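You operate a simulated robot arm through the tools that you are given. There is no shell and no other tool. Be economical: measure what you need, move in short steps, check, and stop when the job is done.

You are at the controls of a simulated two-armed robot. One attempt, no reset.

## Task
Stand the grey tube end on the bench, hold it and sand its burr off.
Fine: block back, tube end back in the grey tray. Set down upright: grey tube end. What is to be rubbed or washed off counts as gone when no trace of it is left.

It is judged by the outcome, as a careful person would: the job done as asked, and still so three seconds after it is handed in. It fails if anything else is knocked over, pushed out of place, dropped, spilled or broken.

## Robot
Two 7-joint arms with two-finger parallel grippers on one trunk, on a base that drives. Base frame: it is fixed to the floor where the robot stands at the start and does not move with it; the origin is under the middle of the robot, x ahead of it, y to its left, z up; the surface under the hand at the start is at about z = 955. Lengths are in mm, angles in degrees, forces in N, time in s.
The left shoulder is at the start at [70, 163, 1220], the right one opposite. With the tool pointing down near the work surface each hand reaches from about 400 to 880 mm from the robot's upright axis, wherever it stands, measured 20 degrees to its own side. Places, roughly: grey tray [500, -200, 1000]; grey tube end (6x6x10 cm) [500, -200, 1000]; top of the back bench [500, -1000, 1000]. Payload 3.43 kg a hand.
Tool frame (each hand has its own): the origin (TCP) lies between the finger pads and is the grasp point; the fingertips stand 34 mm ahead of it; z points along the fingers, y is the line along which they close. The gripper opens to 128 mm. The fingers are 24 mm wide and 12 mm thick; the gripper's body (48 by 130 mm) begins 96 mm behind the TCP.
Orientation is told as [roll, pitch, yaw] about the base's x, y, z axes, in that order, counted from this pose: with the fingers straight down and closing along the base's y, the tool's x points along the base's -x, its y along +y and its z along -z.

## Interface
- The arms move only by the tool nudge_tool. It takes "left_series", "right_series" or both (then of equal length, played together; a hand with none holds still); each is a list that holds one entry, the list of rows, each a list of 7 numbers: the gripper command, from -1 (fully open) to 1 (shut), values between in proportion, then the shift along the tool's x, y, z in mm, then the turn, a rotation vector about the tool's x, y, z in degrees. In form: [[[jaw, tx, ty, tz, ax, ay, az], ...]]. A call has 1 to 8 rows; each row is the pose to reach, as a shift and turn from the pose commanded when the call began, along the tool's axes at that moment. Rows are played at 5 a second. More than 50 mm and 8.6 degrees between two rows, or a gripper value outside its range, and nothing of the call is played. A pose out of reach is approached as far as the arm can. The call stops where the force on the tool passes 40 N (or 10 N more than at its start, if that is more) or the arm is blocked; 0.2 s more then pass. The fingers move at their own pace (about 153 mm/s each) and stop on an object; they squeeze with about 27 N. The grip force told is the motor's: it shows also when the fingers shut on nothing. Time passes only in rows, and 0.2 s behind the last, so rows that repeat a pose let the fingers close. It gives the time, the measured TCP pose, the force on the tool (base axes), the opening and the grip force at its end, in the units of the frame above (readings bear some noise), with the torque about the TCP (base axes, N m) and any sound that the robot's microphone picked up.
- Cameras (640 x 400 px; columns grow to the right, rows downward): "scene" is now at [121.6, -54.1, 1455.7]; the picture's right is [-0.60, -0.80, 0.00], its down [-0.40, 0.30, -0.86] and it looks along [0.69, -0.52, -0.50] (base axes); focal length 235 px, centre (320, 200). "left" rides on the left gripper at [76, 11, -160] in its tool frame; the picture's right is [-0.15, 0.99, 0.00], its down [-0.88, -0.13, -0.46] and it looks along [-0.45, -0.07, 0.89] (tool axes); focal length 234 px, centre (320, 200). "right" rides on the right gripper at [76, -11, -160] in its tool frame; the picture's right is [0.15, 0.99, 0.00], its down [-0.88, 0.13, -0.46] and it looks along [-0.45, 0.07, 0.89] (tool axes); focal length 234 px, centre (320, 200). There is no depth. A picture from a camera that has moved, and an enlarged one, comes with that camera's place and axes in the base frame and with its lens.
- camera(camera): a new picture of that camera. It takes no simulated time.
- slide_trunk(by): slides the trunk up (or, below 0, down) by that many mm; the arms and the scene camera ride with it, the base frame stays. It gives what a move gives, with no picture.
- base_move(legs): drives the robot by 1 to 6 legs, each [ahead, left, turn to the left] in mm, mm and degrees, along the robot's own axes; the way and the turn of a leg run together, so that a leg with both is an arc; at most 1500 mm and 180 degrees a leg. The arms and the cameras ride along, it lands a little off, and it stops where it bumps. It gives what a move gives.
- aim_head(pan, tilt): turns the head with the scene camera to pan (to the left, within 86 degrees either way) and tilt (down, from -29 to 69), counted from straight ahead of the robot. It gives what a move gives.
- zoom(camera, box): a new picture of the part [left, top, right, bottom] of that camera's present view, enlarged. It takes no simulated time.
- close_job(): hands the job in; it is judged then, once.

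Go step by step. Nothing tells you exact positions but the pictures and the camera data: compare them with the known pose of the tool, close in by small moves and look again before you grip or let go. The budget is 120 turns and 92 pictures, counting those below and the enlarged ones. Unless the task says otherwise, let go and move clear before handing in, and close with one line.

The tools are called after "Emit:" as a command line: name --argument value ..., lists and objects as JSON in quotes. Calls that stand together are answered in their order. nudge_tool: Moves the arms, as the interface text tells. Its arguments: {"type":"object","properties":{"left_series":{"type":"array","items":{"type":"array","items":{"type":"array","items":{"type":"number"}}}},"right_series":{"type":"array","items":{"type":"array","items":{"type":"array","items":{"type":"number"}}}}},"required":[]} The other tools are called the same way: slide_trunk (by) slides the trunk up or down; base_move (legs) drives the base; aim_head (pan, tilt) turns the head that bears the scene camera; camera (camera) takes a picture; zoom (camera, box) takes an enlarged picture of a part of a camera's view; close_job () hands the job in.

At the start:

```text
clock: 0.0
left_eef_pos: [521.2, -9.7, 1313.7]
left_tool_rot: [0.0, -0.1, 0.0]
left_force: [-0.7, -0.6, 0.8]
left_torque: [0.02, 0.0, -0.04]
left_opening: 128.1
left_gripper_force: 0.0
right_eef_pos: [478.9, -546.7, 1370.6]
right_tool_rot: [0.1, 0.0, -0.1]
right_force: [0.4, 0.1, -0.6]
right_torque: [0.01, -0.01, 0.01]
right_opening: 128.0
right_gripper_force: 0.0
trunk travel left (down, up): [-700.0, 240.0]
robot x, y, heading: [2.5, -2.2, 0.1]
head pan, tilt: [-37.1, 30.2]
```

scene: 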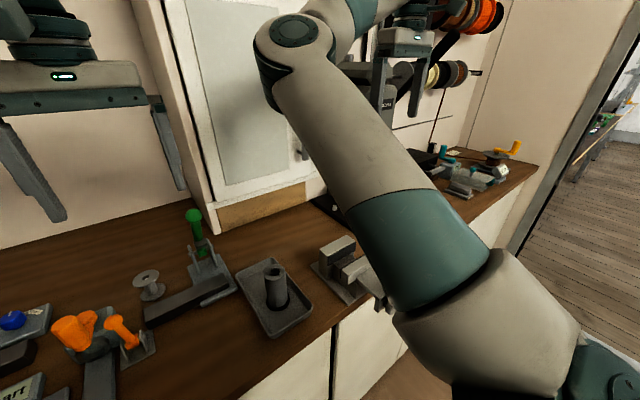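
right: 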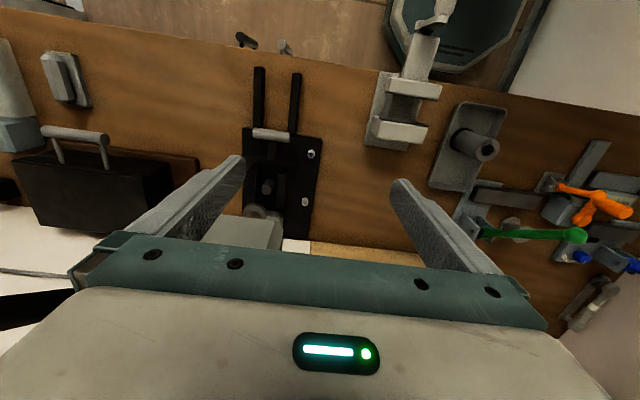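
left: 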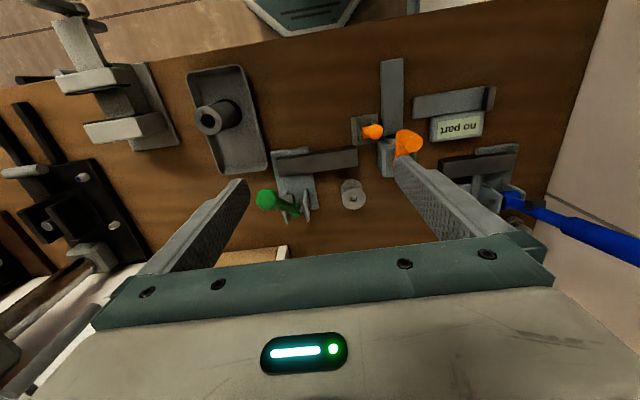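

I see the grey tray with the tube end standing in it, between some clamps. I still need to find the sanding block and the burr, so I'll take enlarged views first.

Emit:
zoom --camera "left" --box '[0, 0, 320, 200]'

Emit:
zoom --camera "scene" --box '[380, 100, 560, 220]'

Emit:
zoom --camera "right" --box '[0, 0, 320, 200]'

```text
2.00 times, centred on (160, 100) of left
camera zoom: at [445.0, 1.2, 1475.0], right [0.15, 0.99, 0.0], down [0.88, -0.13, 0.46], along [0.45, -0.07, -0.89], focal length 468 px, centre (640, 400)
```

zoom: 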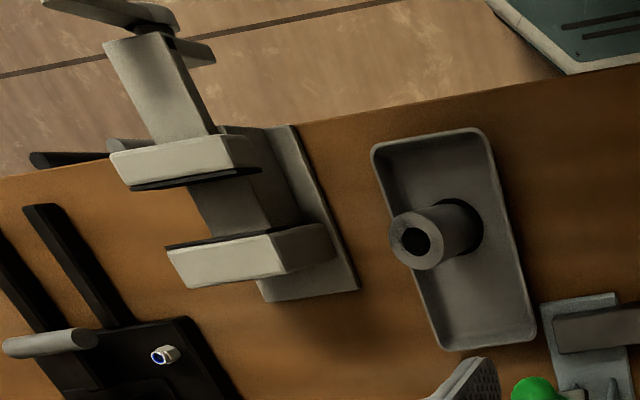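

```text
3.33 times, centred on (470, 160) of scene
camera zoom: at [121.6, -54.1, 1455.7], right [-0.6, -0.8, 0.0], down [-0.4, 0.3, -0.86], along [0.69, -0.52, -0.5], focal length 783 px, centre (-180, 333)
```

zoom: 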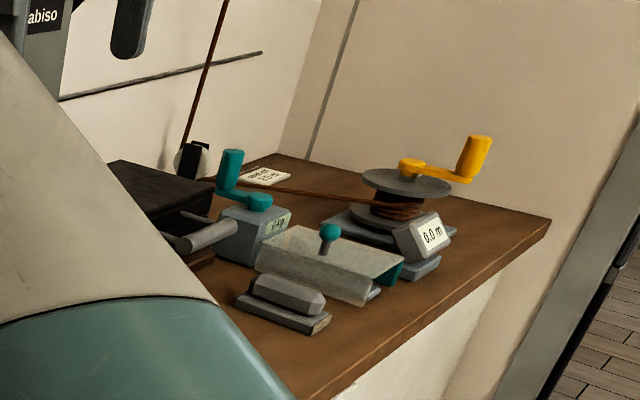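

```text
2.00 times, centred on (160, 100) of right
camera zoom: at [403.5, -558.7, 1529.2], right [-0.15, 0.99, 0.0], down [0.88, 0.13, 0.46], along [0.45, 0.07, -0.89], focal length 468 px, centre (640, 400)
```

zoom: 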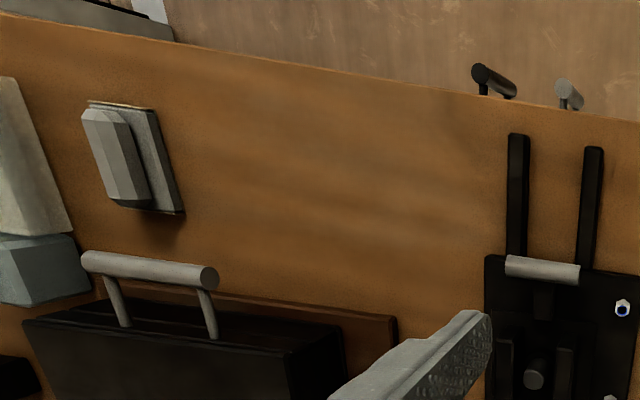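

The tube is near [478,-181], and a hexagonal-handled block, likely the sander, is near [484,-1095]. I'll bring the left hand over the tube for a closer look.

Emit:
nudge_tool --left_series '[[[-1, 6, -36, 26, 0, 0, 0], [-1, 12, -72, 52, 0, 0, 0], [-1, 18, -108, 78, 0, 0, 0], [-1, 24, -144, 104, 0, 0, 0], [-1, 30, -175, 120, 0, 0, 0]]]'

Emit:
camera --camera "left"

Emit:
aim_head --pan -70 --tilt 35

Emit:
camera --camera "scene"

```text
clock: 1.2
left_eef_pos: [492.9, -184.5, 1197.4]
left_tool_rot: [0.0, 0.0, 0.2]
left_force: [-1.0, -0.7, 0.5]
left_torque: [0.01, 0.0, -0.02]
left_opening: 127.9
left_gripper_force: 0.1
right_eef_pos: [479.0, -548.9, 1368.5]
right_tool_rot: [0.1, 0.0, -0.2]
right_force: [-1.1, -0.5, 1.0]
right_torque: [0.05, -0.01, -0.01]
right_opening: 127.9
right_gripper_force: 0.0
trunk travel left (down, up): [-700.0, 240.0]
robot x, y, heading: [0.8, -0.0, -0.1]
head pan, tilt: [-37.1, 30.2]
```

```text
85 pictures are left
camera left: at [416.9, -173.3, 1358.4], right [0.14, 0.99, 0.0], down [0.88, -0.13, 0.46], along [0.45, -0.07, -0.89], focal length 234 px, centre (320, 200)
```

left: 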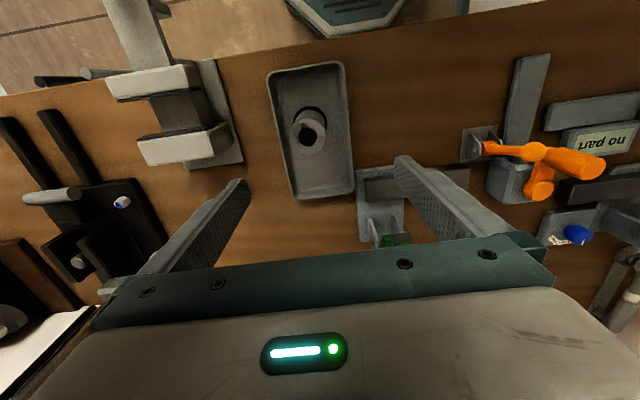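

```text
clock: 2.2
left_eef_pos: [493.3, -181.5, 1197.8]
left_tool_rot: [-0.1, -0.1, 0.1]
left_force: [-0.8, 0.1, 0.1]
left_torque: [0.02, -0.01, 0.0]
left_opening: 127.8
left_gripper_force: 0.1
right_eef_pos: [479.5, -548.1, 1370.0]
right_tool_rot: [0.0, 0.0, -0.1]
right_force: [1.1, 0.0, -0.5]
right_torque: [0.05, -0.03, 0.01]
right_opening: 128.0
right_gripper_force: 0.0
trunk travel left (down, up): [-700.0, 240.0]
robot x, y, heading: [0.4, 2.9, -0.2]
head pan, tilt: [-70.0, 35.0]
```

```text
84 pictures are left
camera scene: at [79.8, -82.5, 1448.2], right [-0.94, -0.34, 0.0], down [-0.2, 0.54, -0.82], along [0.28, -0.77, -0.57], focal length 235 px, centre (320, 200)
```

scene: 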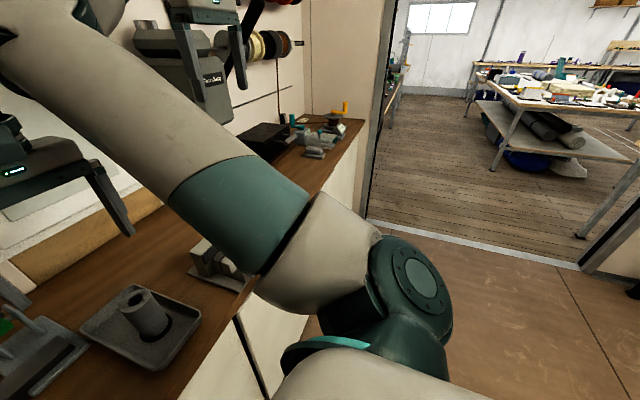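

Emit:
zoom --camera "left" --box '[256, 50, 376, 200]'

Emit:
zoom --camera "scene" --box '[60, 270, 220, 370]'

```text
2.67 times, centred on (316, 125) of left
camera zoom: at [417.2, -171.4, 1358.7], right [0.15, 0.99, 0.0], down [0.88, -0.13, 0.46], along [0.45, -0.07, -0.89], focal length 624 px, centre (331, 400)
```

zoom: 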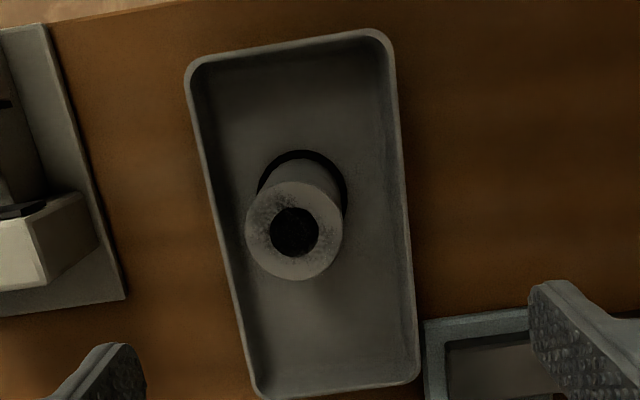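

```text
4.00 times, centred on (140, 320) of scene
camera zoom: at [79.8, -82.5, 1448.2], right [-0.94, -0.34, 0.0], down [-0.2, 0.54, -0.82], along [0.28, -0.77, -0.57], focal length 940 px, centre (1040, -280)
```

zoom: 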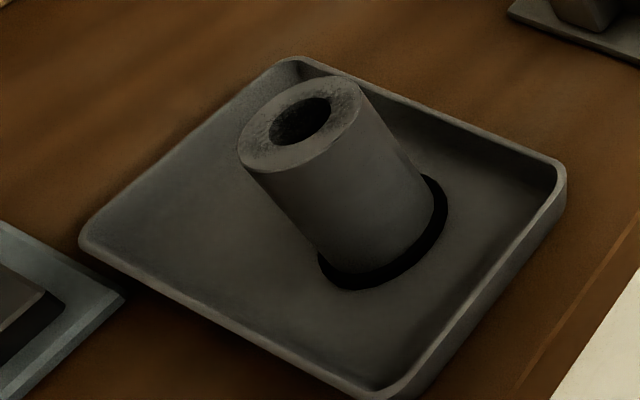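

The burr shows as dark patches on the tube's top annulus; the tube stands at about [476,-199], tray floor about z 960. I'll grip it tilted from the near left so the top stays free, so first I turn the left hand (raised).

Emit:
nudge_tool --left_series '[[[-1, 9, 5, -13, 0, 0, -8.5], [-1, 18, 10, -26, 0, 0, -17], [-1, 27, 15, -39, 0, 0, -25.5], [-1, 36, 20, -52, 0, 0, -34], [-1, 45, 25, -65, 0, 0, -42.5], [-1, 54, 30, -78, 0, 0, -51], [-1, 63, 35, -91, 0, 0, -59.5], [-1, 70, 40, -100, 0, 0, -68]]]'

Emit:
nudge_tool --left_series '[[[-1, 0, 0, 0, 0, 0, -8.5], [-1, 0, 0, 0, 0, 0, -17], [-1, 0, 0, 0, 0, 0, -25.5], [-1, 0, 0, 0, 0, 0, -34], [-1, 0, 0, 0, 0, 0, -42.5], [-1, 0, 0, 0, 0, 0, -51], [-1, 0, 0, 0, 0, 0, -59.5], [-1, 0, 0, 0, 0, 0, -67]]]'

```text
clock: 2.9
left_eef_pos: [472.6, -166.6, 1227.9]
left_tool_rot: [0.2, -0.4, 21.4]
left_force: [-0.4, 3.0, 2.4]
left_torque: [-0.51, 0.08, -0.27]
left_opening: 128.0
left_gripper_force: 0.0
right_eef_pos: [477.1, -549.1, 1370.5]
right_tool_rot: [0.1, -0.1, -0.2]
right_force: [0.2, 0.2, -0.1]
right_torque: [0.01, 0.01, -0.02]
right_opening: 128.0
right_gripper_force: 0.1
trunk travel left (down, up): [-700.0, 240.0]
robot x, y, heading: [0.7, -1.3, 0.1]
head pan, tilt: [-70.0, 35.0]
stopped in row 3 (left hand): the force on the tool passed its limit at 92 N (the readings are from after the stop); the commanded pose is now the measured one
```

```text
clock: 3.2
left_eef_pos: [471.2, -165.1, 1226.8]
left_tool_rot: [0.4, -0.4, 23.4]
left_force: [-0.2, 3.2, 0.2]
left_torque: [-0.59, -0.05, -0.33]
left_opening: 128.2
left_gripper_force: 0.2
right_eef_pos: [475.2, -552.3, 1369.4]
right_tool_rot: [0.3, -0.1, -0.4]
right_force: [-0.2, 0.3, -0.4]
right_torque: [0.04, -0.01, 0.0]
right_opening: 128.0
right_gripper_force: 0.0
trunk travel left (down, up): [-700.0, 240.0]
robot x, y, heading: [-0.3, -0.0, 0.0]
head pan, tilt: [-70.0, 35.0]
stopped in row 1 (left hand): the force on the tool passed its limit at 65 N (the readings are from after the stop); the commanded pose is now the measured one
```

The left hand touched something, most likely the right arm's links. I'll look.

Emit:
aim_head --pan -20 --tilt 30

Emit:
camera --camera "scene"

Emit:
camera --camera "left"

```text
clock: 4.4
left_eef_pos: [471.2, -165.1, 1227.9]
left_tool_rot: [0.4, -0.5, 23.4]
left_force: [-0.8, 11.7, 1.3]
left_torque: [-2.13, 0.01, -1.16]
left_opening: 128.1
left_gripper_force: 0.0
right_eef_pos: [475.7, -551.7, 1369.3]
right_tool_rot: [0.3, -0.3, -0.5]
right_force: [-0.5, -1.1, 0.1]
right_torque: [0.02, 0.0, 0.02]
right_opening: 128.1
right_gripper_force: 0.1
trunk travel left (down, up): [-700.0, 240.0]
robot x, y, heading: [0.3, 0.4, -0.1]
head pan, tilt: [-20.0, 30.0]
```

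```text
81 pictures are left
camera scene: at [134.5, -30.7, 1456.0], right [-0.34, -0.94, 0.0], down [-0.47, 0.17, -0.87], along [0.81, -0.3, -0.5], focal length 235 px, centre (320, 200)
```

scene: 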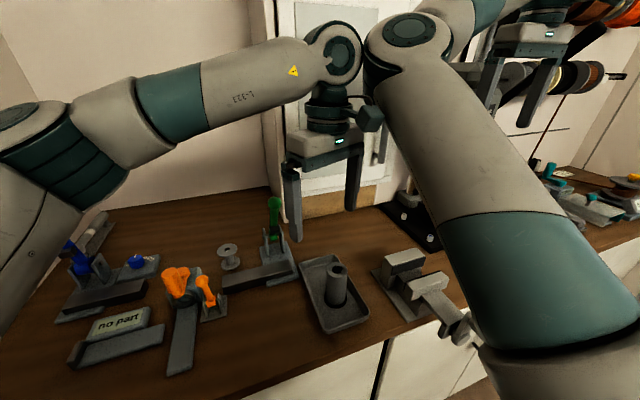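

```text
80 pictures are left
camera left: at [396.6, -186.9, 1388.3], right [-0.26, 0.97, 0.01], down [0.86, 0.23, 0.46], along [0.44, 0.13, -0.89], focal length 234 px, centre (320, 200)
```

left: 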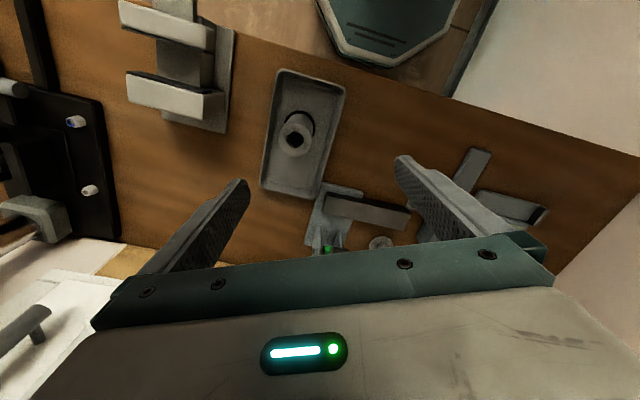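

The left wrist camera met the right arm's elbow. I'll back the left hand off to the left, and shift the right hand outward.

Emit:
nudge_tool --left_series '[[[-1, -13, 31, 0, 0, 0, 0], [-1, -27, 61, 0, 0, 0, 0], [-1, -40, 92, 0, 0, 0, 0]]]'

Emit:
nudge_tool --right_series '[[[-1, 0, -40, 0, 0, 0, 0], [-1, 5, -80, 0, 0, 0, 0], [-1, 10, -120, 0, 0, 0, 0], [-1, 20, -160, 0, 0, 0, 0]]]'

Emit:
camera --camera "scene"

```text
clock: 5.2
left_eef_pos: [472.5, -61.4, 1228.3]
left_tool_rot: [0.4, -0.4, 23.5]
left_force: [-0.8, 0.0, 0.2]
left_torque: [-0.01, 0.01, 0.03]
left_opening: 128.0
left_gripper_force: 0.1
right_eef_pos: [475.8, -549.4, 1371.0]
right_tool_rot: [0.1, -0.2, -0.5]
right_force: [-0.7, 0.2, 0.5]
right_torque: [-0.04, -0.01, 0.0]
right_opening: 128.2
right_gripper_force: 0.1
trunk travel left (down, up): [-700.0, 240.0]
robot x, y, heading: [2.7, 2.3, 0.2]
head pan, tilt: [-20.0, 30.0]
```

```text
clock: 6.2
left_eef_pos: [469.5, -66.2, 1229.3]
left_tool_rot: [0.5, -0.5, 23.4]
left_force: [-0.2, -0.6, 0.5]
left_torque: [0.06, -0.03, -0.01]
left_opening: 128.0
left_gripper_force: 0.0
right_eef_pos: [454.4, -713.7, 1366.9]
right_tool_rot: [0.3, -0.3, -0.4]
right_force: [0.5, -0.5, -0.4]
right_torque: [0.04, 0.0, 0.03]
right_opening: 127.8
right_gripper_force: 0.0
trunk travel left (down, up): [-700.0, 240.0]
robot x, y, heading: [0.9, -0.6, -0.1]
head pan, tilt: [-20.0, 30.0]
```

```text
79 pictures are left
camera scene: at [133.1, -33.9, 1456.0], right [-0.34, -0.94, 0.0], down [-0.47, 0.17, -0.87], along [0.81, -0.29, -0.5], focal length 235 px, centre (320, 200)
```

scene: 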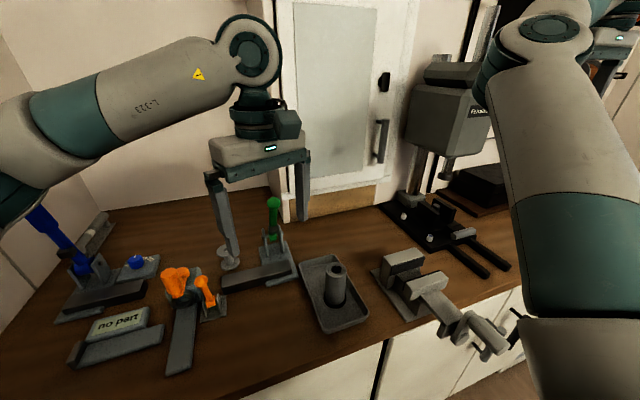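

The right elbow is clear now. I continue turning the left hand while raising it a little.

Emit:
nudge_tool --left_series '[[[-1, 5, 0, -10, 0, 0, -8], [-1, 10, 0, -20, 0, 0, -16], [-1, 15, 0, -30, 0, 0, -24], [-1, 20, 0, -40, 0, 0, -32], [-1, 25, 0, -50, 0, 0, -40], [-1, 30, 0, -60, 0, 0, -48], [-1, 35, 0, -60, 0, 0, -56]]]'

Emit:
nudge_tool --left_series '[[[-1, 0, 0, 0, 0, 0, -8], [-1, 0, 0, 0, 0, 0, -16], [-1, 0, 0, 0, 0, 0, -24], [-1, 0, 0, 0, 0, 0, -32], [-1, 0, 0, 0, 0, 0, -40], [-1, 0, 0, 0, 0, 0, -48], [-1, 0, 0, 0, 0, 0, -55]]]'

Emit:
camera --camera "scene"

```text
clock: 7.8
left_eef_pos: [439.4, -77.9, 1288.3]
left_tool_rot: [0.0, -0.6, 79.6]
left_force: [0.1, 0.4, 0.0]
left_torque: [-0.01, 0.02, 0.0]
left_opening: 128.2
left_gripper_force: 0.0
right_eef_pos: [455.6, -710.7, 1367.2]
right_tool_rot: [0.3, -0.2, -0.4]
right_force: [-0.4, 0.1, 0.4]
right_torque: [-0.02, 0.01, 0.01]
right_opening: 128.1
right_gripper_force: 0.0
trunk travel left (down, up): [-700.0, 240.0]
robot x, y, heading: [-2.0, -0.8, -0.0]
head pan, tilt: [-20.0, 30.0]
```

```text
clock: 9.4
left_eef_pos: [439.5, -78.3, 1287.5]
left_tool_rot: [-0.7, -0.2, 134.5]
left_force: [0.1, -0.2, 0.1]
left_torque: [-0.05, -0.02, 0.01]
left_opening: 127.9
left_gripper_force: 0.1
right_eef_pos: [455.4, -711.1, 1367.8]
right_tool_rot: [0.2, -0.2, -0.4]
right_force: [-0.1, -0.6, -0.7]
right_torque: [0.01, 0.0, -0.01]
right_opening: 127.8
right_gripper_force: 0.1
trunk travel left (down, up): [-700.0, 240.0]
robot x, y, heading: [1.1, -1.6, 0.1]
head pan, tilt: [-20.0, 30.0]
```

```text
78 pictures are left
camera scene: at [134.4, -30.5, 1456.0], right [-0.34, -0.94, 0.0], down [-0.47, 0.17, -0.87], along [0.81, -0.3, -0.5], focal length 235 px, centre (320, 200)
```

scene: 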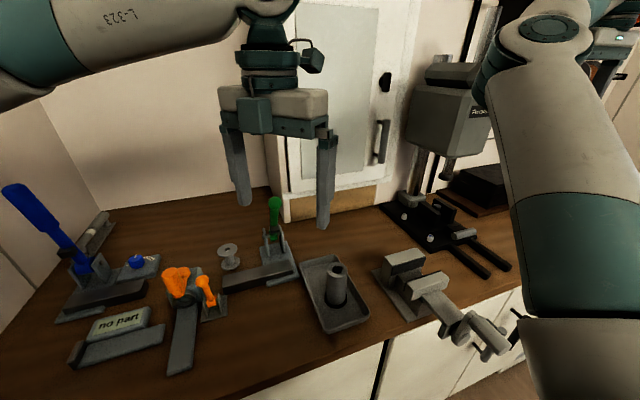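

Yaw reached. Now I tilt the hand so the fingers point to the front right.

Emit:
nudge_tool --left_series '[[[-1, 0, 0, 0, 0, 8.4, 0], [-1, 0, 0, 0, 0, 16.8, 0], [-1, 0, 0, 0, 0, 25.2, 0], [-1, 0, 0, 0, 0, 33.6, 0], [-1, 0, 0, 0, 0, 42, 0], [-1, 0, 0, 0, 0, 50, 0], [-1, 0, 0, 0, 0, 58, 0], [-1, 0, 0, 0, 0, 66, 0]]]'

Emit:
camera --camera "scene"

Emit:
camera --camera "left"

```text
clock: 11.2
left_eef_pos: [440.3, -79.6, 1288.1]
left_tool_rot: [-1.0, 65.9, 133.4]
left_force: [0.4, 0.3, 0.3]
left_torque: [-0.04, -0.02, -0.02]
left_opening: 128.3
left_gripper_force: 0.0
right_eef_pos: [456.2, -710.9, 1367.1]
right_tool_rot: [0.3, -0.1, -0.4]
right_force: [-0.3, 0.2, -0.3]
right_torque: [0.0, 0.02, 0.04]
right_opening: 128.1
right_gripper_force: 0.2
trunk travel left (down, up): [-700.0, 240.0]
robot x, y, heading: [1.0, -2.6, -0.0]
head pan, tilt: [-20.0, 30.0]
```

```text
77 pictures are left
camera scene: at [135.4, -30.2, 1456.0], right [-0.34, -0.94, 0.0], down [-0.47, 0.17, -0.87], along [0.81, -0.3, -0.5], focal length 235 px, centre (320, 200)
```

scene: 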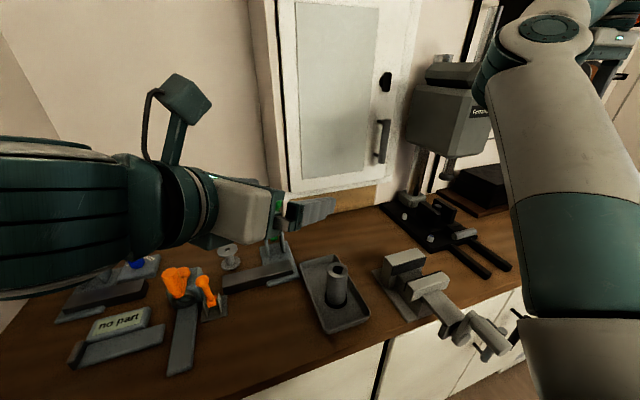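

```text
76 pictures are left
camera left: at [350.1, -6.3, 1424.0], right [-0.75, -0.65, -0.14], down [-0.45, 0.65, -0.62], along [0.49, -0.4, -0.77], focal length 234 px, centre (320, 200)
```

left: 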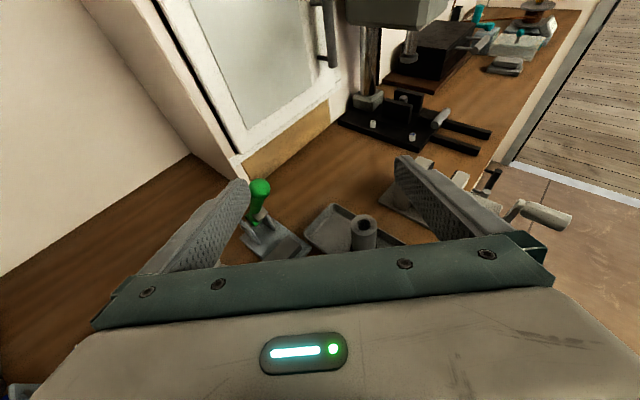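

The tilt works. Next I move to a standoff before the tube with the fingers opened to about 90 mm.

Emit:
nudge_tool --left_series '[[[-0.4, -42, 11, 17, 0, 0, 0], [-0.4, -84, 22, 34, 0, 0, 0], [-0.4, -126, 34, 51, 0, 0, 0], [-0.4, -168, 45, 68, 0, 0, 0], [-0.4, -207, 56, 85, 0, 0, 0]]]'

Emit:
camera --camera "scene"

Emit:
camera --camera "left"

```text
clock: 12.4
left_eef_pos: [434.7, -136.6, 1083.2]
left_tool_rot: [-1.3, 65.7, 133.2]
left_force: [0.2, -0.5, 0.5]
left_torque: [0.03, -0.01, -0.02]
left_opening: 89.7
left_gripper_force: 0.0
left hand out of reach, approached as far as the arm can: row 1, 2, 3, 4, 5
right_eef_pos: [456.6, -711.2, 1367.6]
right_tool_rot: [0.3, -0.2, -0.4]
right_force: [0.3, -0.7, 0.7]
right_torque: [0.01, -0.01, 0.0]
right_opening: 128.0
right_gripper_force: 0.0
trunk travel left (down, up): [-700.0, 240.0]
robot x, y, heading: [-3.6, -2.3, 0.2]
head pan, tilt: [-20.0, 30.0]
```

```text
75 pictures are left
camera scene: at [134.3, -30.3, 1456.1], right [-0.34, -0.94, 0.0], down [-0.47, 0.17, -0.87], along [0.81, -0.3, -0.5], focal length 235 px, centre (320, 200)
```

scene: 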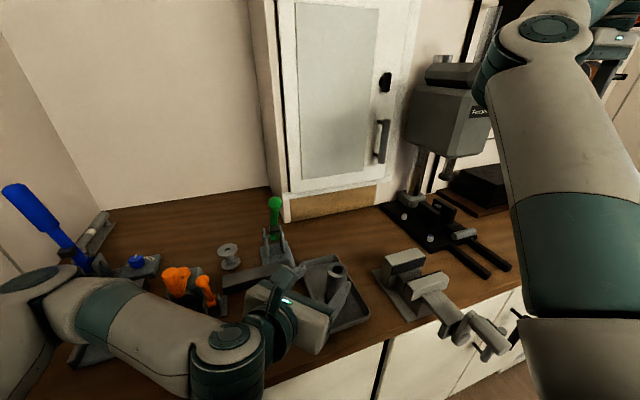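

```text
74 pictures are left
camera left: at [345.8, -64.9, 1219.7], right [-0.75, -0.65, -0.14], down [-0.45, 0.65, -0.61], along [0.49, -0.4, -0.78], focal length 234 px, centre (320, 200)
```

left: 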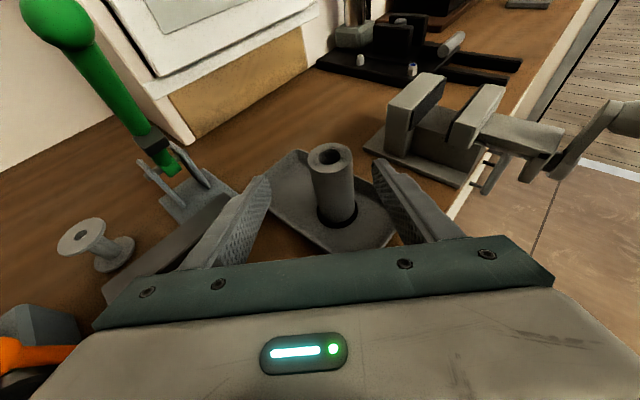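

The arm was near its inner limit but the tube lies centred between the fingers. I advance along the fingers to the tube.

Emit:
nudge_tool --left_series '[[[-0.4, -12, 13, 20, 0, 0, 0], [-0.4, -25, 13, 45, 0, 0, 0], [-0.4, -35, 13, 70, 0, 0, 0], [-0.4, -35, 13, 93, 0, 0, 0]]]'

Emit:
camera --camera "left"

Emit:
camera --camera "scene"

```text
clock: 13.4
left_eef_pos: [434.6, -144.9, 1078.7]
left_tool_rot: [-1.3, 65.6, 133.2]
left_force: [0.1, 0.3, -1.0]
left_torque: [0.03, -0.01, 0.02]
left_opening: 89.3
left_gripper_force: 0.1
left hand out of reach, approached as far as the arm can: row 1, 2, 3, 4
right_eef_pos: [457.4, -711.0, 1369.0]
right_tool_rot: [0.3, -0.3, -0.3]
right_force: [-0.2, 0.4, 0.1]
right_torque: [-0.02, -0.01, 0.04]
right_opening: 127.9
right_gripper_force: 0.0
trunk travel left (down, up): [-700.0, 240.0]
robot x, y, heading: [2.5, -1.4, 0.0]
head pan, tilt: [-20.0, 30.0]
```

```text
73 pictures are left
camera left: at [346.0, -72.0, 1213.8], right [-0.75, -0.65, -0.14], down [-0.45, 0.65, -0.61], along [0.49, -0.4, -0.78], focal length 234 px, centre (320, 200)
```

left: 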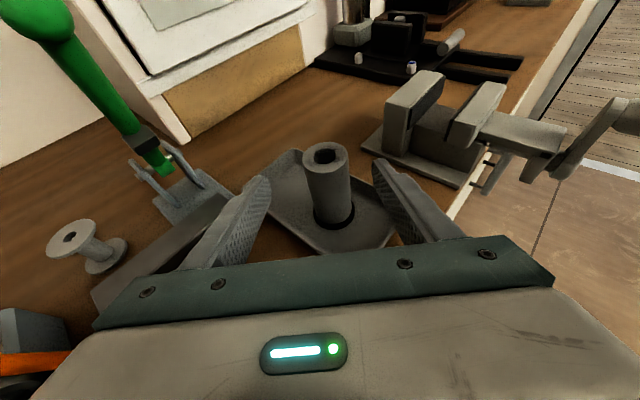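

```text
72 pictures are left
camera scene: at [134.6, -30.6, 1456.0], right [-0.34, -0.94, 0.0], down [-0.47, 0.17, -0.87], along [0.81, -0.3, -0.5], focal length 235 px, centre (320, 200)
```

scene: 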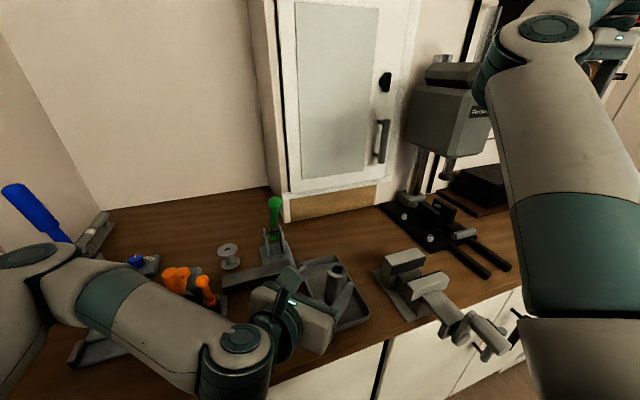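

The hand is folded too close to the shoulder. I'll raise it a little, drive the base 160 mm back, and then approach again.

Emit:
nudge_tool --left_series '[[[-0.4, 28, 0, -12, 0, 0, 0], [-0.4, 55, 0, -24, 0, 0, 0]]]'

Emit:
base_move --legs '[[-160, 0, 0]]'

```text
clock: 14.0
left_eef_pos: [436.2, -143.7, 1140.5]
left_tool_rot: [-1.5, 65.7, 133.2]
left_force: [0.4, 0.2, -0.1]
left_torque: [0.03, -0.01, 0.06]
left_opening: 89.5
left_gripper_force: 0.0
right_eef_pos: [456.4, -711.5, 1367.9]
right_tool_rot: [0.2, -0.2, -0.3]
right_force: [0.3, -0.1, -0.3]
right_torque: [0.0, -0.01, 0.03]
right_opening: 127.9
right_gripper_force: 0.1
trunk travel left (down, up): [-700.0, 240.0]
robot x, y, heading: [-0.4, 1.4, 0.0]
head pan, tilt: [-20.0, 30.0]
```

```text
clock: 15.4
left_eef_pos: [277.1, -144.8, 1140.0]
left_tool_rot: [-1.1, 65.8, 133.1]
left_force: [0.6, 0.7, -0.2]
left_torque: [0.0, 0.02, 0.01]
left_opening: 89.6
left_gripper_force: 0.1
right_eef_pos: [293.6, -711.9, 1366.7]
right_tool_rot: [0.3, -0.1, -0.6]
right_force: [0.2, 0.6, 0.5]
right_torque: [0.01, -0.01, -0.03]
right_opening: 127.9
right_gripper_force: 0.0
trunk travel left (down, up): [-700.0, 240.0]
robot x, y, heading: [-159.2, 2.9, -0.2]
head pan, tilt: [-20.0, 30.0]
```

Now back to a standoff in front of the tube.

Emit:
nudge_tool --left_series '[[[-0.4, -5, -36, 20, 0, 0, 0], [-0.4, -15, -72, 45, 0, 0, 0], [-0.4, -30, -107, 65, 0, 0, 0], [-0.4, -45, -107, 82, 0, 0, 0]]]'

Emit:
camera --camera "left"

```text
clock: 16.4
left_eef_pos: [393.1, -108.9, 1066.5]
left_tool_rot: [-1.3, 65.6, 132.8]
left_force: [0.4, -0.5, 0.0]
left_torque: [0.0, 0.01, 0.01]
left_opening: 89.4
left_gripper_force: 0.1
right_eef_pos: [294.7, -712.3, 1367.3]
right_tool_rot: [0.3, -0.1, -0.6]
right_force: [0.8, 0.7, -0.3]
right_torque: [0.04, 0.02, 0.02]
right_opening: 128.1
right_gripper_force: 0.1
trunk travel left (down, up): [-700.0, 240.0]
robot x, y, heading: [-161.4, 0.3, -0.2]
head pan, tilt: [-20.0, 30.0]
```

```text
71 pictures are left
camera left: at [304.2, -36.0, 1202.0], right [-0.75, -0.65, -0.14], down [-0.44, 0.65, -0.61], along [0.49, -0.4, -0.78], focal length 234 px, centre (320, 200)
```

left: 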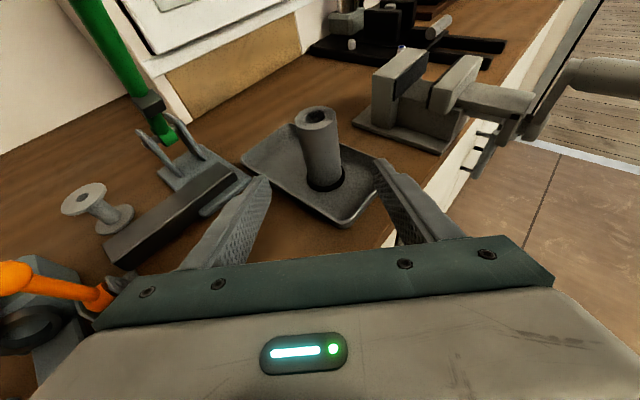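

The tube is straight ahead along the fingers at about 128 mm. I advance and check.

Emit:
nudge_tool --left_series '[[[-0.4, 0, -1, 35, 0, 0, 0], [-0.4, 0, -1, 70, 0, 0, 0], [-0.4, 0, -1, 100, 0, 0, 0], [-0.4, 0, -1, 126, 0, 0, 0]]]'

Emit:
camera --camera "left"

Emit:
camera --camera "scene"

```text
clock: 17.4
left_eef_pos: [471.1, -191.5, 1014.0]
left_tool_rot: [-1.3, 65.6, 132.9]
left_force: [0.1, -0.3, 0.0]
left_torque: [0.01, -0.01, -0.04]
left_opening: 89.7
left_gripper_force: 0.1
right_eef_pos: [293.4, -712.2, 1367.4]
right_tool_rot: [0.3, -0.1, -0.6]
right_force: [-0.2, -0.5, -0.8]
right_torque: [0.01, 0.0, 0.0]
right_opening: 128.2
right_gripper_force: 0.1
trunk travel left (down, up): [-700.0, 240.0]
robot x, y, heading: [-163.0, -3.1, -0.2]
head pan, tilt: [-20.0, 30.0]
```

```text
70 pictures are left
camera left: at [382.0, -118.7, 1149.6], right [-0.75, -0.65, -0.14], down [-0.44, 0.65, -0.61], along [0.49, -0.4, -0.78], focal length 234 px, centre (320, 200)
```

left: 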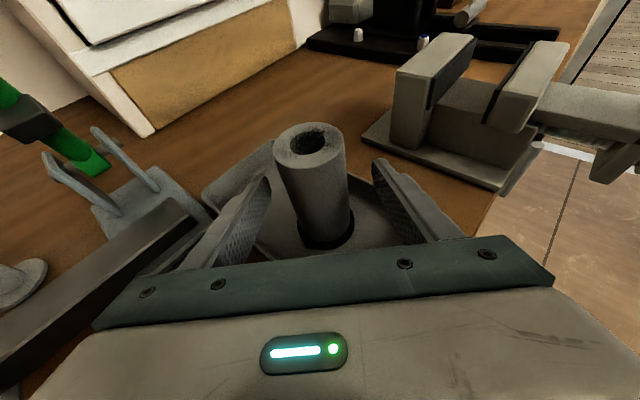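

```text
69 pictures are left
camera scene: at [-25.3, -31.7, 1455.9], right [-0.35, -0.94, 0.0], down [-0.47, 0.17, -0.87], along [0.81, -0.3, -0.5], focal length 235 px, centre (320, 200)
```

scene: 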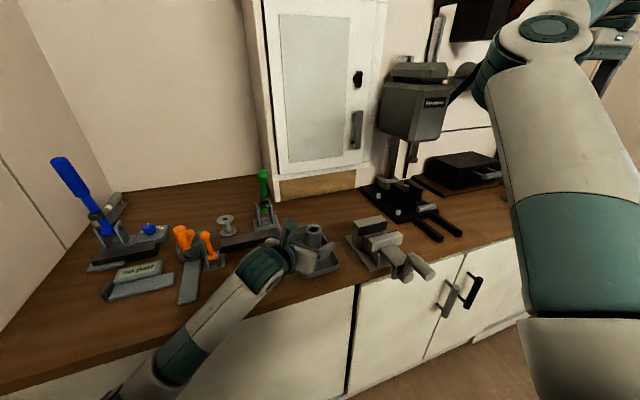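

The TCP sits on the tube's axis, so I close the fingers.

Emit:
nudge_tool --left_series '[[[0.3, 0, 0, 0, 0, 0, 0], [0.6, 0, 0, 0, 0, 0, 0], [1, 0, 0, 0, 0, 0, 0], [1, 0, 0, 0, 0, 0, 0]]]'

Emit:
camera --camera "left"

```text
clock: 18.4
left_eef_pos: [470.7, -190.0, 1015.6]
left_tool_rot: [-1.3, 65.8, 132.9]
left_force: [0.8, 0.1, 2.2]
left_torque: [-0.1, -0.01, 0.04]
left_opening: 47.6
left_gripper_force: 26.7
right_eef_pos: [293.7, -711.7, 1368.0]
right_tool_rot: [0.3, -0.1, -0.7]
right_force: [0.0, -1.2, -0.4]
right_torque: [0.02, -0.01, -0.02]
right_opening: 127.9
right_gripper_force: 0.0
trunk travel left (down, up): [-700.0, 240.0]
robot x, y, heading: [-158.6, 0.3, -0.3]
head pan, tilt: [-20.0, 30.0]
```

```text
68 pictures are left
camera left: at [381.2, -117.9, 1150.1], right [-0.75, -0.65, -0.14], down [-0.44, 0.65, -0.61], along [0.49, -0.4, -0.78], focal length 234 px, centre (320, 200)
```

left: 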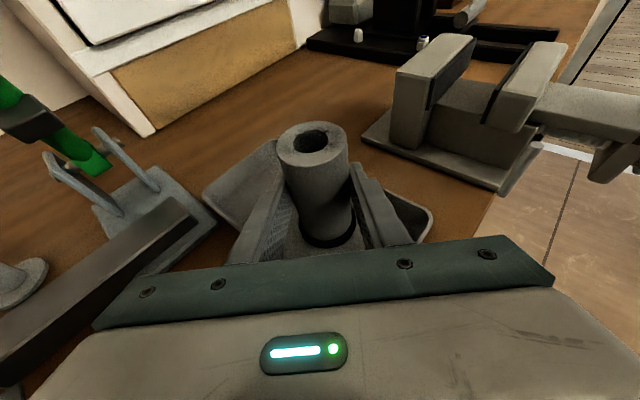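

The tube is gripped (47.6 mm). I lift it straight up.

Emit:
nudge_tool --left_series '[[[1, 18, 0, -8.3, 0, 0, 0], [1, 55, 0, -25, 0, 0, 0], [1, 95, 0, -43, 0, 0, 0], [1, 137, 0, -62, 0, 0, 0], [1, 178, 0, -80, 0, 0, 0], [1, 219, 0, -99, 0, 0, 0]]]'

Emit:
aim_head --pan -55 --tilt 30

Emit:
camera --camera "left"

Emit:
camera --camera "scene"

```text
clock: 19.9
left_eef_pos: [473.2, -192.4, 1255.2]
left_tool_rot: [-1.3, 65.7, 133.0]
left_force: [0.5, 0.5, -0.1]
left_torque: [0.0, -0.01, 0.03]
left_opening: 0.0
left_gripper_force: 26.8
right_eef_pos: [292.7, -712.1, 1367.3]
right_tool_rot: [0.3, -0.2, -0.6]
right_force: [0.1, -0.7, 0.6]
right_torque: [-0.02, 0.01, 0.05]
right_opening: 128.2
right_gripper_force: 0.0
trunk travel left (down, up): [-700.0, 240.0]
robot x, y, heading: [-158.9, -0.9, -0.1]
head pan, tilt: [-20.0, 30.0]
```

```text
clock: 20.9
left_eef_pos: [473.0, -192.6, 1254.9]
left_tool_rot: [-1.3, 65.8, 133.1]
left_force: [0.6, -0.5, 0.1]
left_torque: [-0.02, -0.01, 0.0]
left_opening: 0.0
left_gripper_force: 26.4
right_eef_pos: [293.8, -711.6, 1367.3]
right_tool_rot: [0.2, -0.2, -0.5]
right_force: [-0.1, 0.9, 0.2]
right_torque: [-0.01, -0.01, 0.03]
right_opening: 128.0
right_gripper_force: 0.1
trunk travel left (down, up): [-700.0, 240.0]
robot x, y, heading: [-160.7, 1.1, -0.4]
head pan, tilt: [-55.0, 30.0]
```

```text
67 pictures are left
camera left: at [383.7, -119.9, 1390.0], right [-0.75, -0.65, -0.14], down [-0.44, 0.65, -0.61], along [0.49, -0.4, -0.78], focal length 234 px, centre (320, 200)
```

left: 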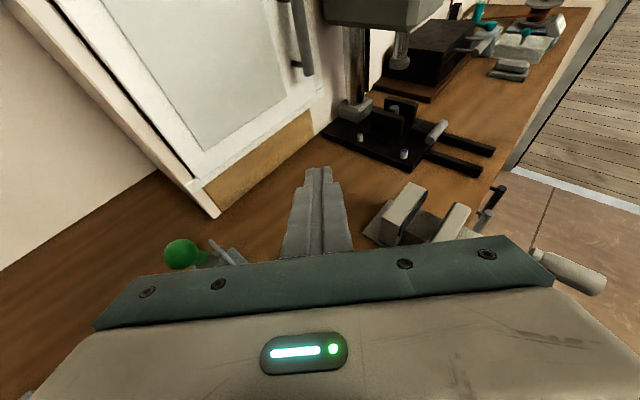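

```text
66 pictures are left
camera scene: at [-59.1, -73.8, 1456.0], right [-0.82, -0.57, 0.0], down [-0.29, 0.41, -0.87], along [0.49, -0.71, -0.5], focal length 235 px, centre (320, 200)
```

scene: 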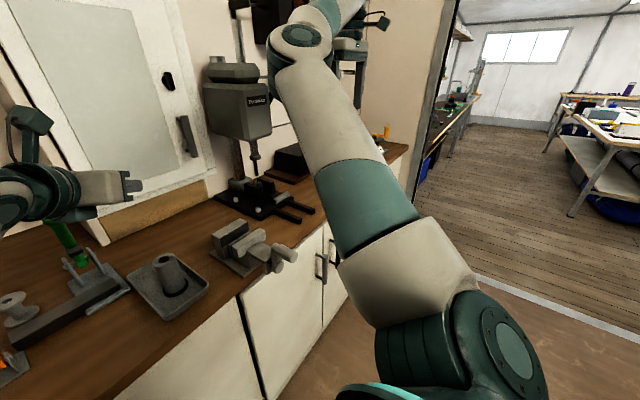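

The tube slipped out of the grip and is still in the tray. I'll check its state closely.

Emit:
zoom --camera "scene" --box '[110, 230, 230, 330]'

```text
4.00 times, centred on (170, 280) of scene
camera zoom: at [-59.1, -73.8, 1456.0], right [-0.82, -0.57, 0.0], down [-0.29, 0.41, -0.87], along [0.49, -0.71, -0.5], focal length 940 px, centre (920, -120)
```

zoom: 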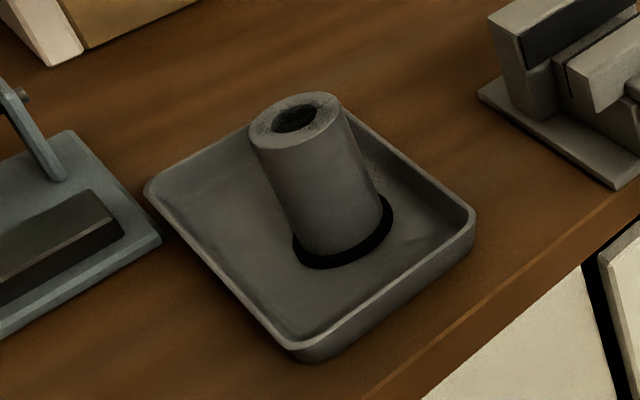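

The tube stands unharmed. I open, go straight back down around it, grip again and lift slowly while watching the force.

Emit:
nudge_tool --left_series '[[[-0.4, 0, 0, 0, 0, 0, 0], [-0.4, -45, 0, 20, 0, 0, 0], [-0.4, -90, 0, 40, 0, 0, 0], [-0.4, -135, 0, 61, 0, 0, 0], [-0.4, -180, 0, 81, 0, 0, 0], [-0.4, -221, 0, 100, 0, 0, 0]]]'

Emit:
camera --camera "left"

```text
clock: 22.3
left_eef_pos: [471.9, -190.2, 1012.1]
left_tool_rot: [-1.2, 65.7, 133.0]
left_force: [0.6, -0.6, 0.3]
left_torque: [0.01, -0.03, 0.03]
left_opening: 89.6
left_gripper_force: 0.1
right_eef_pos: [293.3, -712.1, 1367.1]
right_tool_rot: [0.2, -0.2, -0.7]
right_force: [0.1, -0.4, 1.0]
right_torque: [-0.01, -0.01, 0.01]
right_opening: 127.9
right_gripper_force: 0.0
trunk travel left (down, up): [-700.0, 240.0]
robot x, y, heading: [-158.5, -2.1, -0.2]
head pan, tilt: [-55.0, 30.0]
```

```text
64 pictures are left
camera left: at [383.3, -117.1, 1148.4], right [-0.75, -0.65, -0.14], down [-0.44, 0.65, -0.62], along [0.49, -0.4, -0.78], focal length 234 px, centre (320, 200)
```

left: 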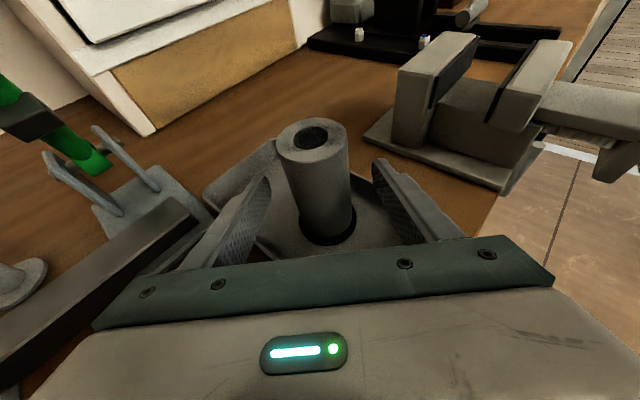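

Emit:
nudge_tool --left_series '[[[0.2, 0, 0, 4, 0, 0, 0], [1, 0, 0, 4, 0, 0, 0], [1, 0, 0, 4, 0, 0, 0], [1, 0, 0, 4, 0, 0, 0], [1, 2, 0, 3, 0, 0, 0], [1, 4, 0, 2, 0, 0, 0], [1, 6, 0, 1, 0, 0, 0], [1, 8, 0, 0, 0, 0, 0]]]'

Emit:
camera --camera "left"

```text
clock: 24.1
left_eef_pos: [475.0, -193.8, 1019.8]
left_tool_rot: [-1.4, 65.8, 132.9]
left_force: [0.6, 0.3, -1.5]
left_torque: [0.01, 0.02, 0.02]
left_opening: 47.3
left_gripper_force: 26.9
right_eef_pos: [292.7, -712.5, 1367.5]
right_tool_rot: [0.3, -0.3, -0.6]
right_force: [0.0, 0.3, 0.6]
right_torque: [0.04, -0.04, 0.01]
right_opening: 127.8
right_gripper_force: 0.2
trunk travel left (down, up): [-700.0, 240.0]
robot x, y, heading: [-161.6, -0.3, -0.1]
head pan, tilt: [-55.0, 30.0]
```

```text
63 pictures are left
camera left: at [386.2, -121.5, 1155.6], right [-0.75, -0.65, -0.14], down [-0.44, 0.65, -0.61], along [0.49, -0.4, -0.78], focal length 234 px, centre (320, 200)
```

left: 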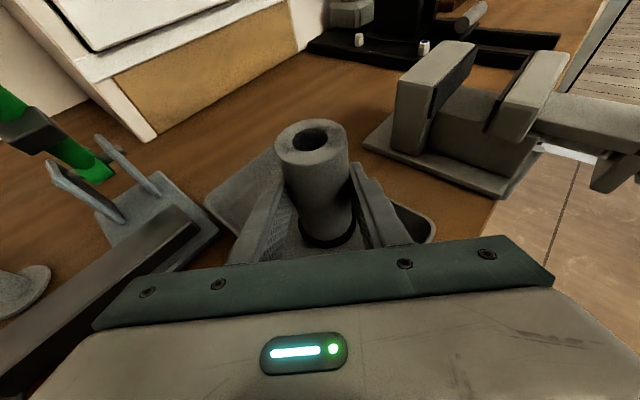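

The force is small, about 1.5 N. I continue slowly and look again.

Emit:
nudge_tool --left_series '[[[1, 4, 0, -2, 0, 0, 0], [1, 8, 0, -4, 0, 0, 0], [1, 12, 0, -5, 0, 0, 0], [1, 16, 0, -7, 0, 0, 0], [1, 20, 0, -9, 0, 0, 0], [1, 24, 0, -11, 0, 0, 0]]]'

Emit:
camera --camera "left"

Emit:
zoom --camera "scene" --box '[70, 210, 230, 330]'

```text
clock: 25.5
left_eef_pos: [475.7, -195.5, 1047.0]
left_tool_rot: [-1.4, 65.7, 133.1]
left_force: [-0.1, -0.4, -1.7]
left_torque: [0.01, 0.03, -0.01]
left_opening: 47.5
left_gripper_force: 27.4
right_eef_pos: [293.1, -712.1, 1368.1]
right_tool_rot: [0.4, -0.2, -0.5]
right_force: [-0.3, 0.3, 0.0]
right_torque: [0.01, -0.02, 0.01]
right_opening: 127.9
right_gripper_force: 0.0
trunk travel left (down, up): [-700.0, 240.0]
robot x, y, heading: [-159.5, 3.5, -0.2]
head pan, tilt: [-55.0, 30.0]
```

```text
62 pictures are left
camera left: at [385.3, -121.5, 1182.7], right [-0.75, -0.65, -0.14], down [-0.44, 0.65, -0.61], along [0.49, -0.4, -0.78], focal length 234 px, centre (320, 200)
```

left: 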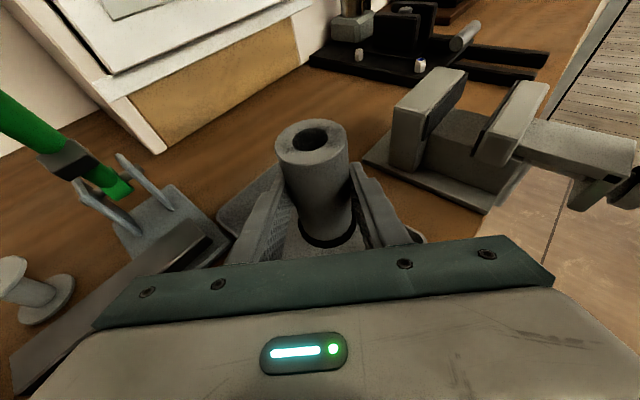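

```text
3.33 times, centred on (150, 270) of scene
camera zoom: at [-59.0, -73.9, 1456.0], right [-0.82, -0.57, 0.0], down [-0.29, 0.41, -0.87], along [0.49, -0.71, -0.5], focal length 783 px, centre (887, -33)
```

zoom: 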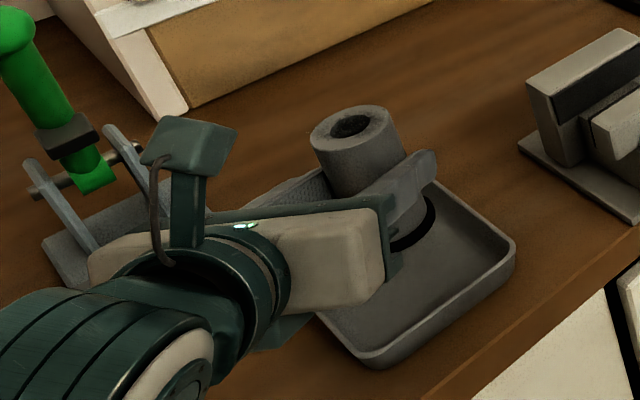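

The tube rises with the hand this time. I continue lifting gently.

Emit:
nudge_tool --left_series '[[[1, 8, 0, -4, 0, 0, 0], [1, 20, 0, -9, 0, 0, 0], [1, 32, 0, -14, 0, 0, 0], [1, 44, 0, -20, 0, 0, 0], [1, 56, 0, -25, 0, 0, 0], [1, 68, 0, -31, 0, 0, 0], [1, 80, 0, -36, 0, 0, 0], [1, 88, 0, -40, 0, 0, 0]]]'

Emit:
camera --camera "left"

```text
clock: 27.3
left_eef_pos: [474.1, -194.9, 1144.3]
left_tool_rot: [-1.3, 65.8, 133.0]
left_force: [0.0, -0.4, -0.5]
left_torque: [0.01, 0.01, 0.03]
left_opening: 47.2
left_gripper_force: 26.5
right_eef_pos: [293.5, -712.2, 1367.0]
right_tool_rot: [0.3, -0.1, -0.5]
right_force: [-0.1, -0.3, -0.6]
right_torque: [0.03, 0.02, -0.01]
right_opening: 128.2
right_gripper_force: 0.1
trunk travel left (down, up): [-700.0, 240.0]
robot x, y, heading: [-160.7, -1.0, 0.2]
head pan, tilt: [-55.0, 30.0]
```

```text
60 pictures are left
camera left: at [386.2, -122.0, 1279.1], right [-0.75, -0.65, -0.14], down [-0.44, 0.65, -0.61], along [0.49, -0.4, -0.78], focal length 234 px, centre (320, 200)
```

left: 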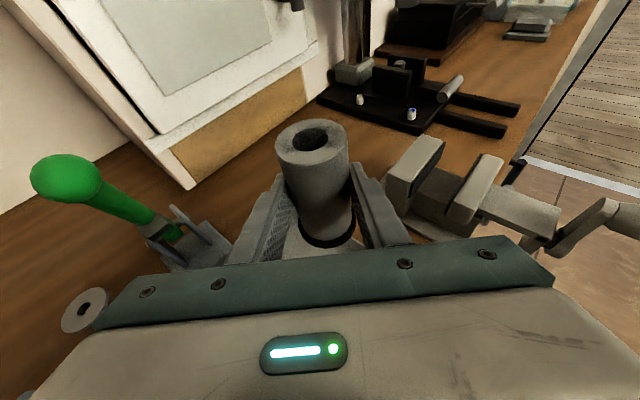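

Firmly held. I lift another 60 mm, then drive the robot about 650 mm to the right, in two legs, in front of the free bench area.

Emit:
nudge_tool --left_series '[[[1, 10, 0, -4, 0, 0, 0], [1, 23, 0, -10, 0, 0, 0], [1, 36, 0, -16, 0, 0, 0], [1, 48, 0, -21, 0, 0, 0], [1, 55, 0, -24, 0, 0, 0]]]'

Emit:
base_move --legs '[[0, -300, 0], [0, -350, 0]]'

Emit:
camera --camera "left"

Emit:
camera --camera "scene"

Emit:
camera --camera "right"

```text
clock: 28.5
left_eef_pos: [474.5, -195.7, 1201.8]
left_tool_rot: [-1.3, 65.7, 133.1]
left_force: [0.3, -0.4, -0.9]
left_torque: [0.04, 0.01, -0.03]
left_opening: 47.0
left_gripper_force: 26.3
right_eef_pos: [293.2, -711.6, 1367.8]
right_tool_rot: [0.4, -0.3, -0.6]
right_force: [0.2, 0.6, -0.7]
right_torque: [-0.01, 0.02, -0.04]
right_opening: 128.1
right_gripper_force: 0.0
trunk travel left (down, up): [-700.0, 240.0]
robot x, y, heading: [-160.4, -0.2, -0.0]
head pan, tilt: [-55.0, 30.0]
```

```text
clock: 31.8
left_eef_pos: [489.8, -678.1, 1202.0]
left_tool_rot: [-3.0, 65.5, 134.6]
left_force: [0.4, -0.2, -1.2]
left_torque: [-0.02, 0.02, -0.04]
left_opening: 47.5
left_gripper_force: 26.9
right_eef_pos: [302.7, -1216.7, 1369.6]
right_tool_rot: [0.3, -0.3, 0.3]
right_force: [-0.3, -0.6, -0.7]
right_torque: [0.07, -0.03, -0.01]
right_opening: 128.2
right_gripper_force: 0.0
trunk travel left (down, up): [-700.0, 240.0]
robot x, y, heading: [-161.3, -513.0, 0.9]
head pan, tilt: [-55.0, 30.0]
stopped in leg 2: the robot was blocked; the commanded pose is now the measured one
```

```text
59 pictures are left
camera left: at [395.9, -610.9, 1337.8], right [-0.71, -0.68, -0.15], down [-0.47, 0.64, -0.61], along [0.51, -0.36, -0.78], focal length 234 px, centre (320, 200)
```

left: 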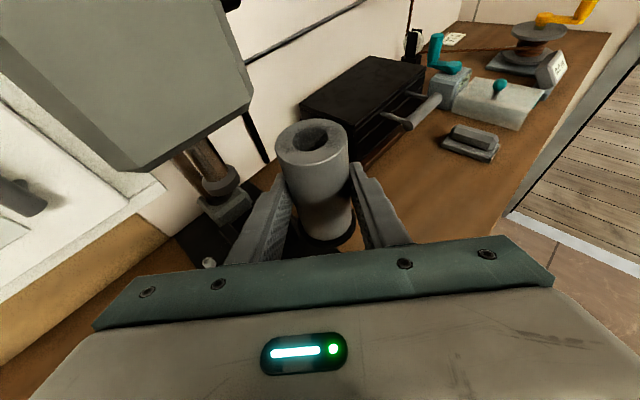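

```text
58 pictures are left
camera scene: at [-60.2, -583.2, 1456.3], right [-0.81, -0.59, 0.0], down [-0.29, 0.4, -0.87], along [0.51, -0.7, -0.5], focal length 235 px, centre (320, 200)
```

scene: 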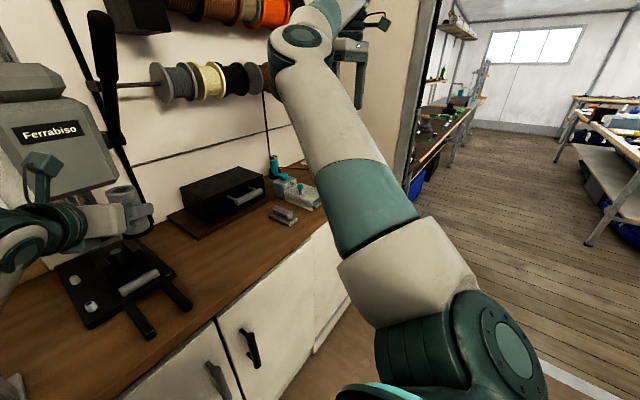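

```text
57 pictures are left
camera right: at [227.2, -1229.2, 1527.2], right [-0.15, 0.99, 0.0], down [0.88, 0.13, 0.46], along [0.45, 0.07, -0.89], focal length 234 px, centre (320, 200)
```

right: 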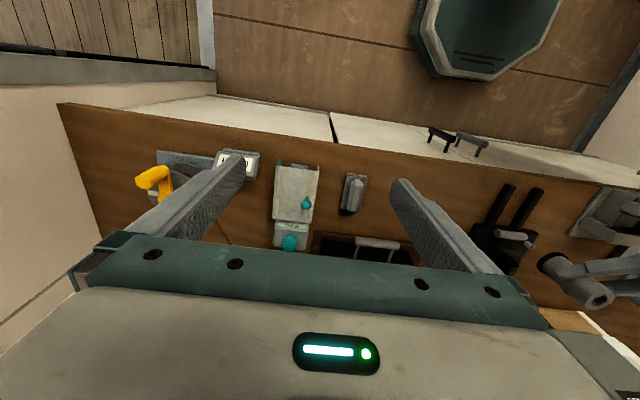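

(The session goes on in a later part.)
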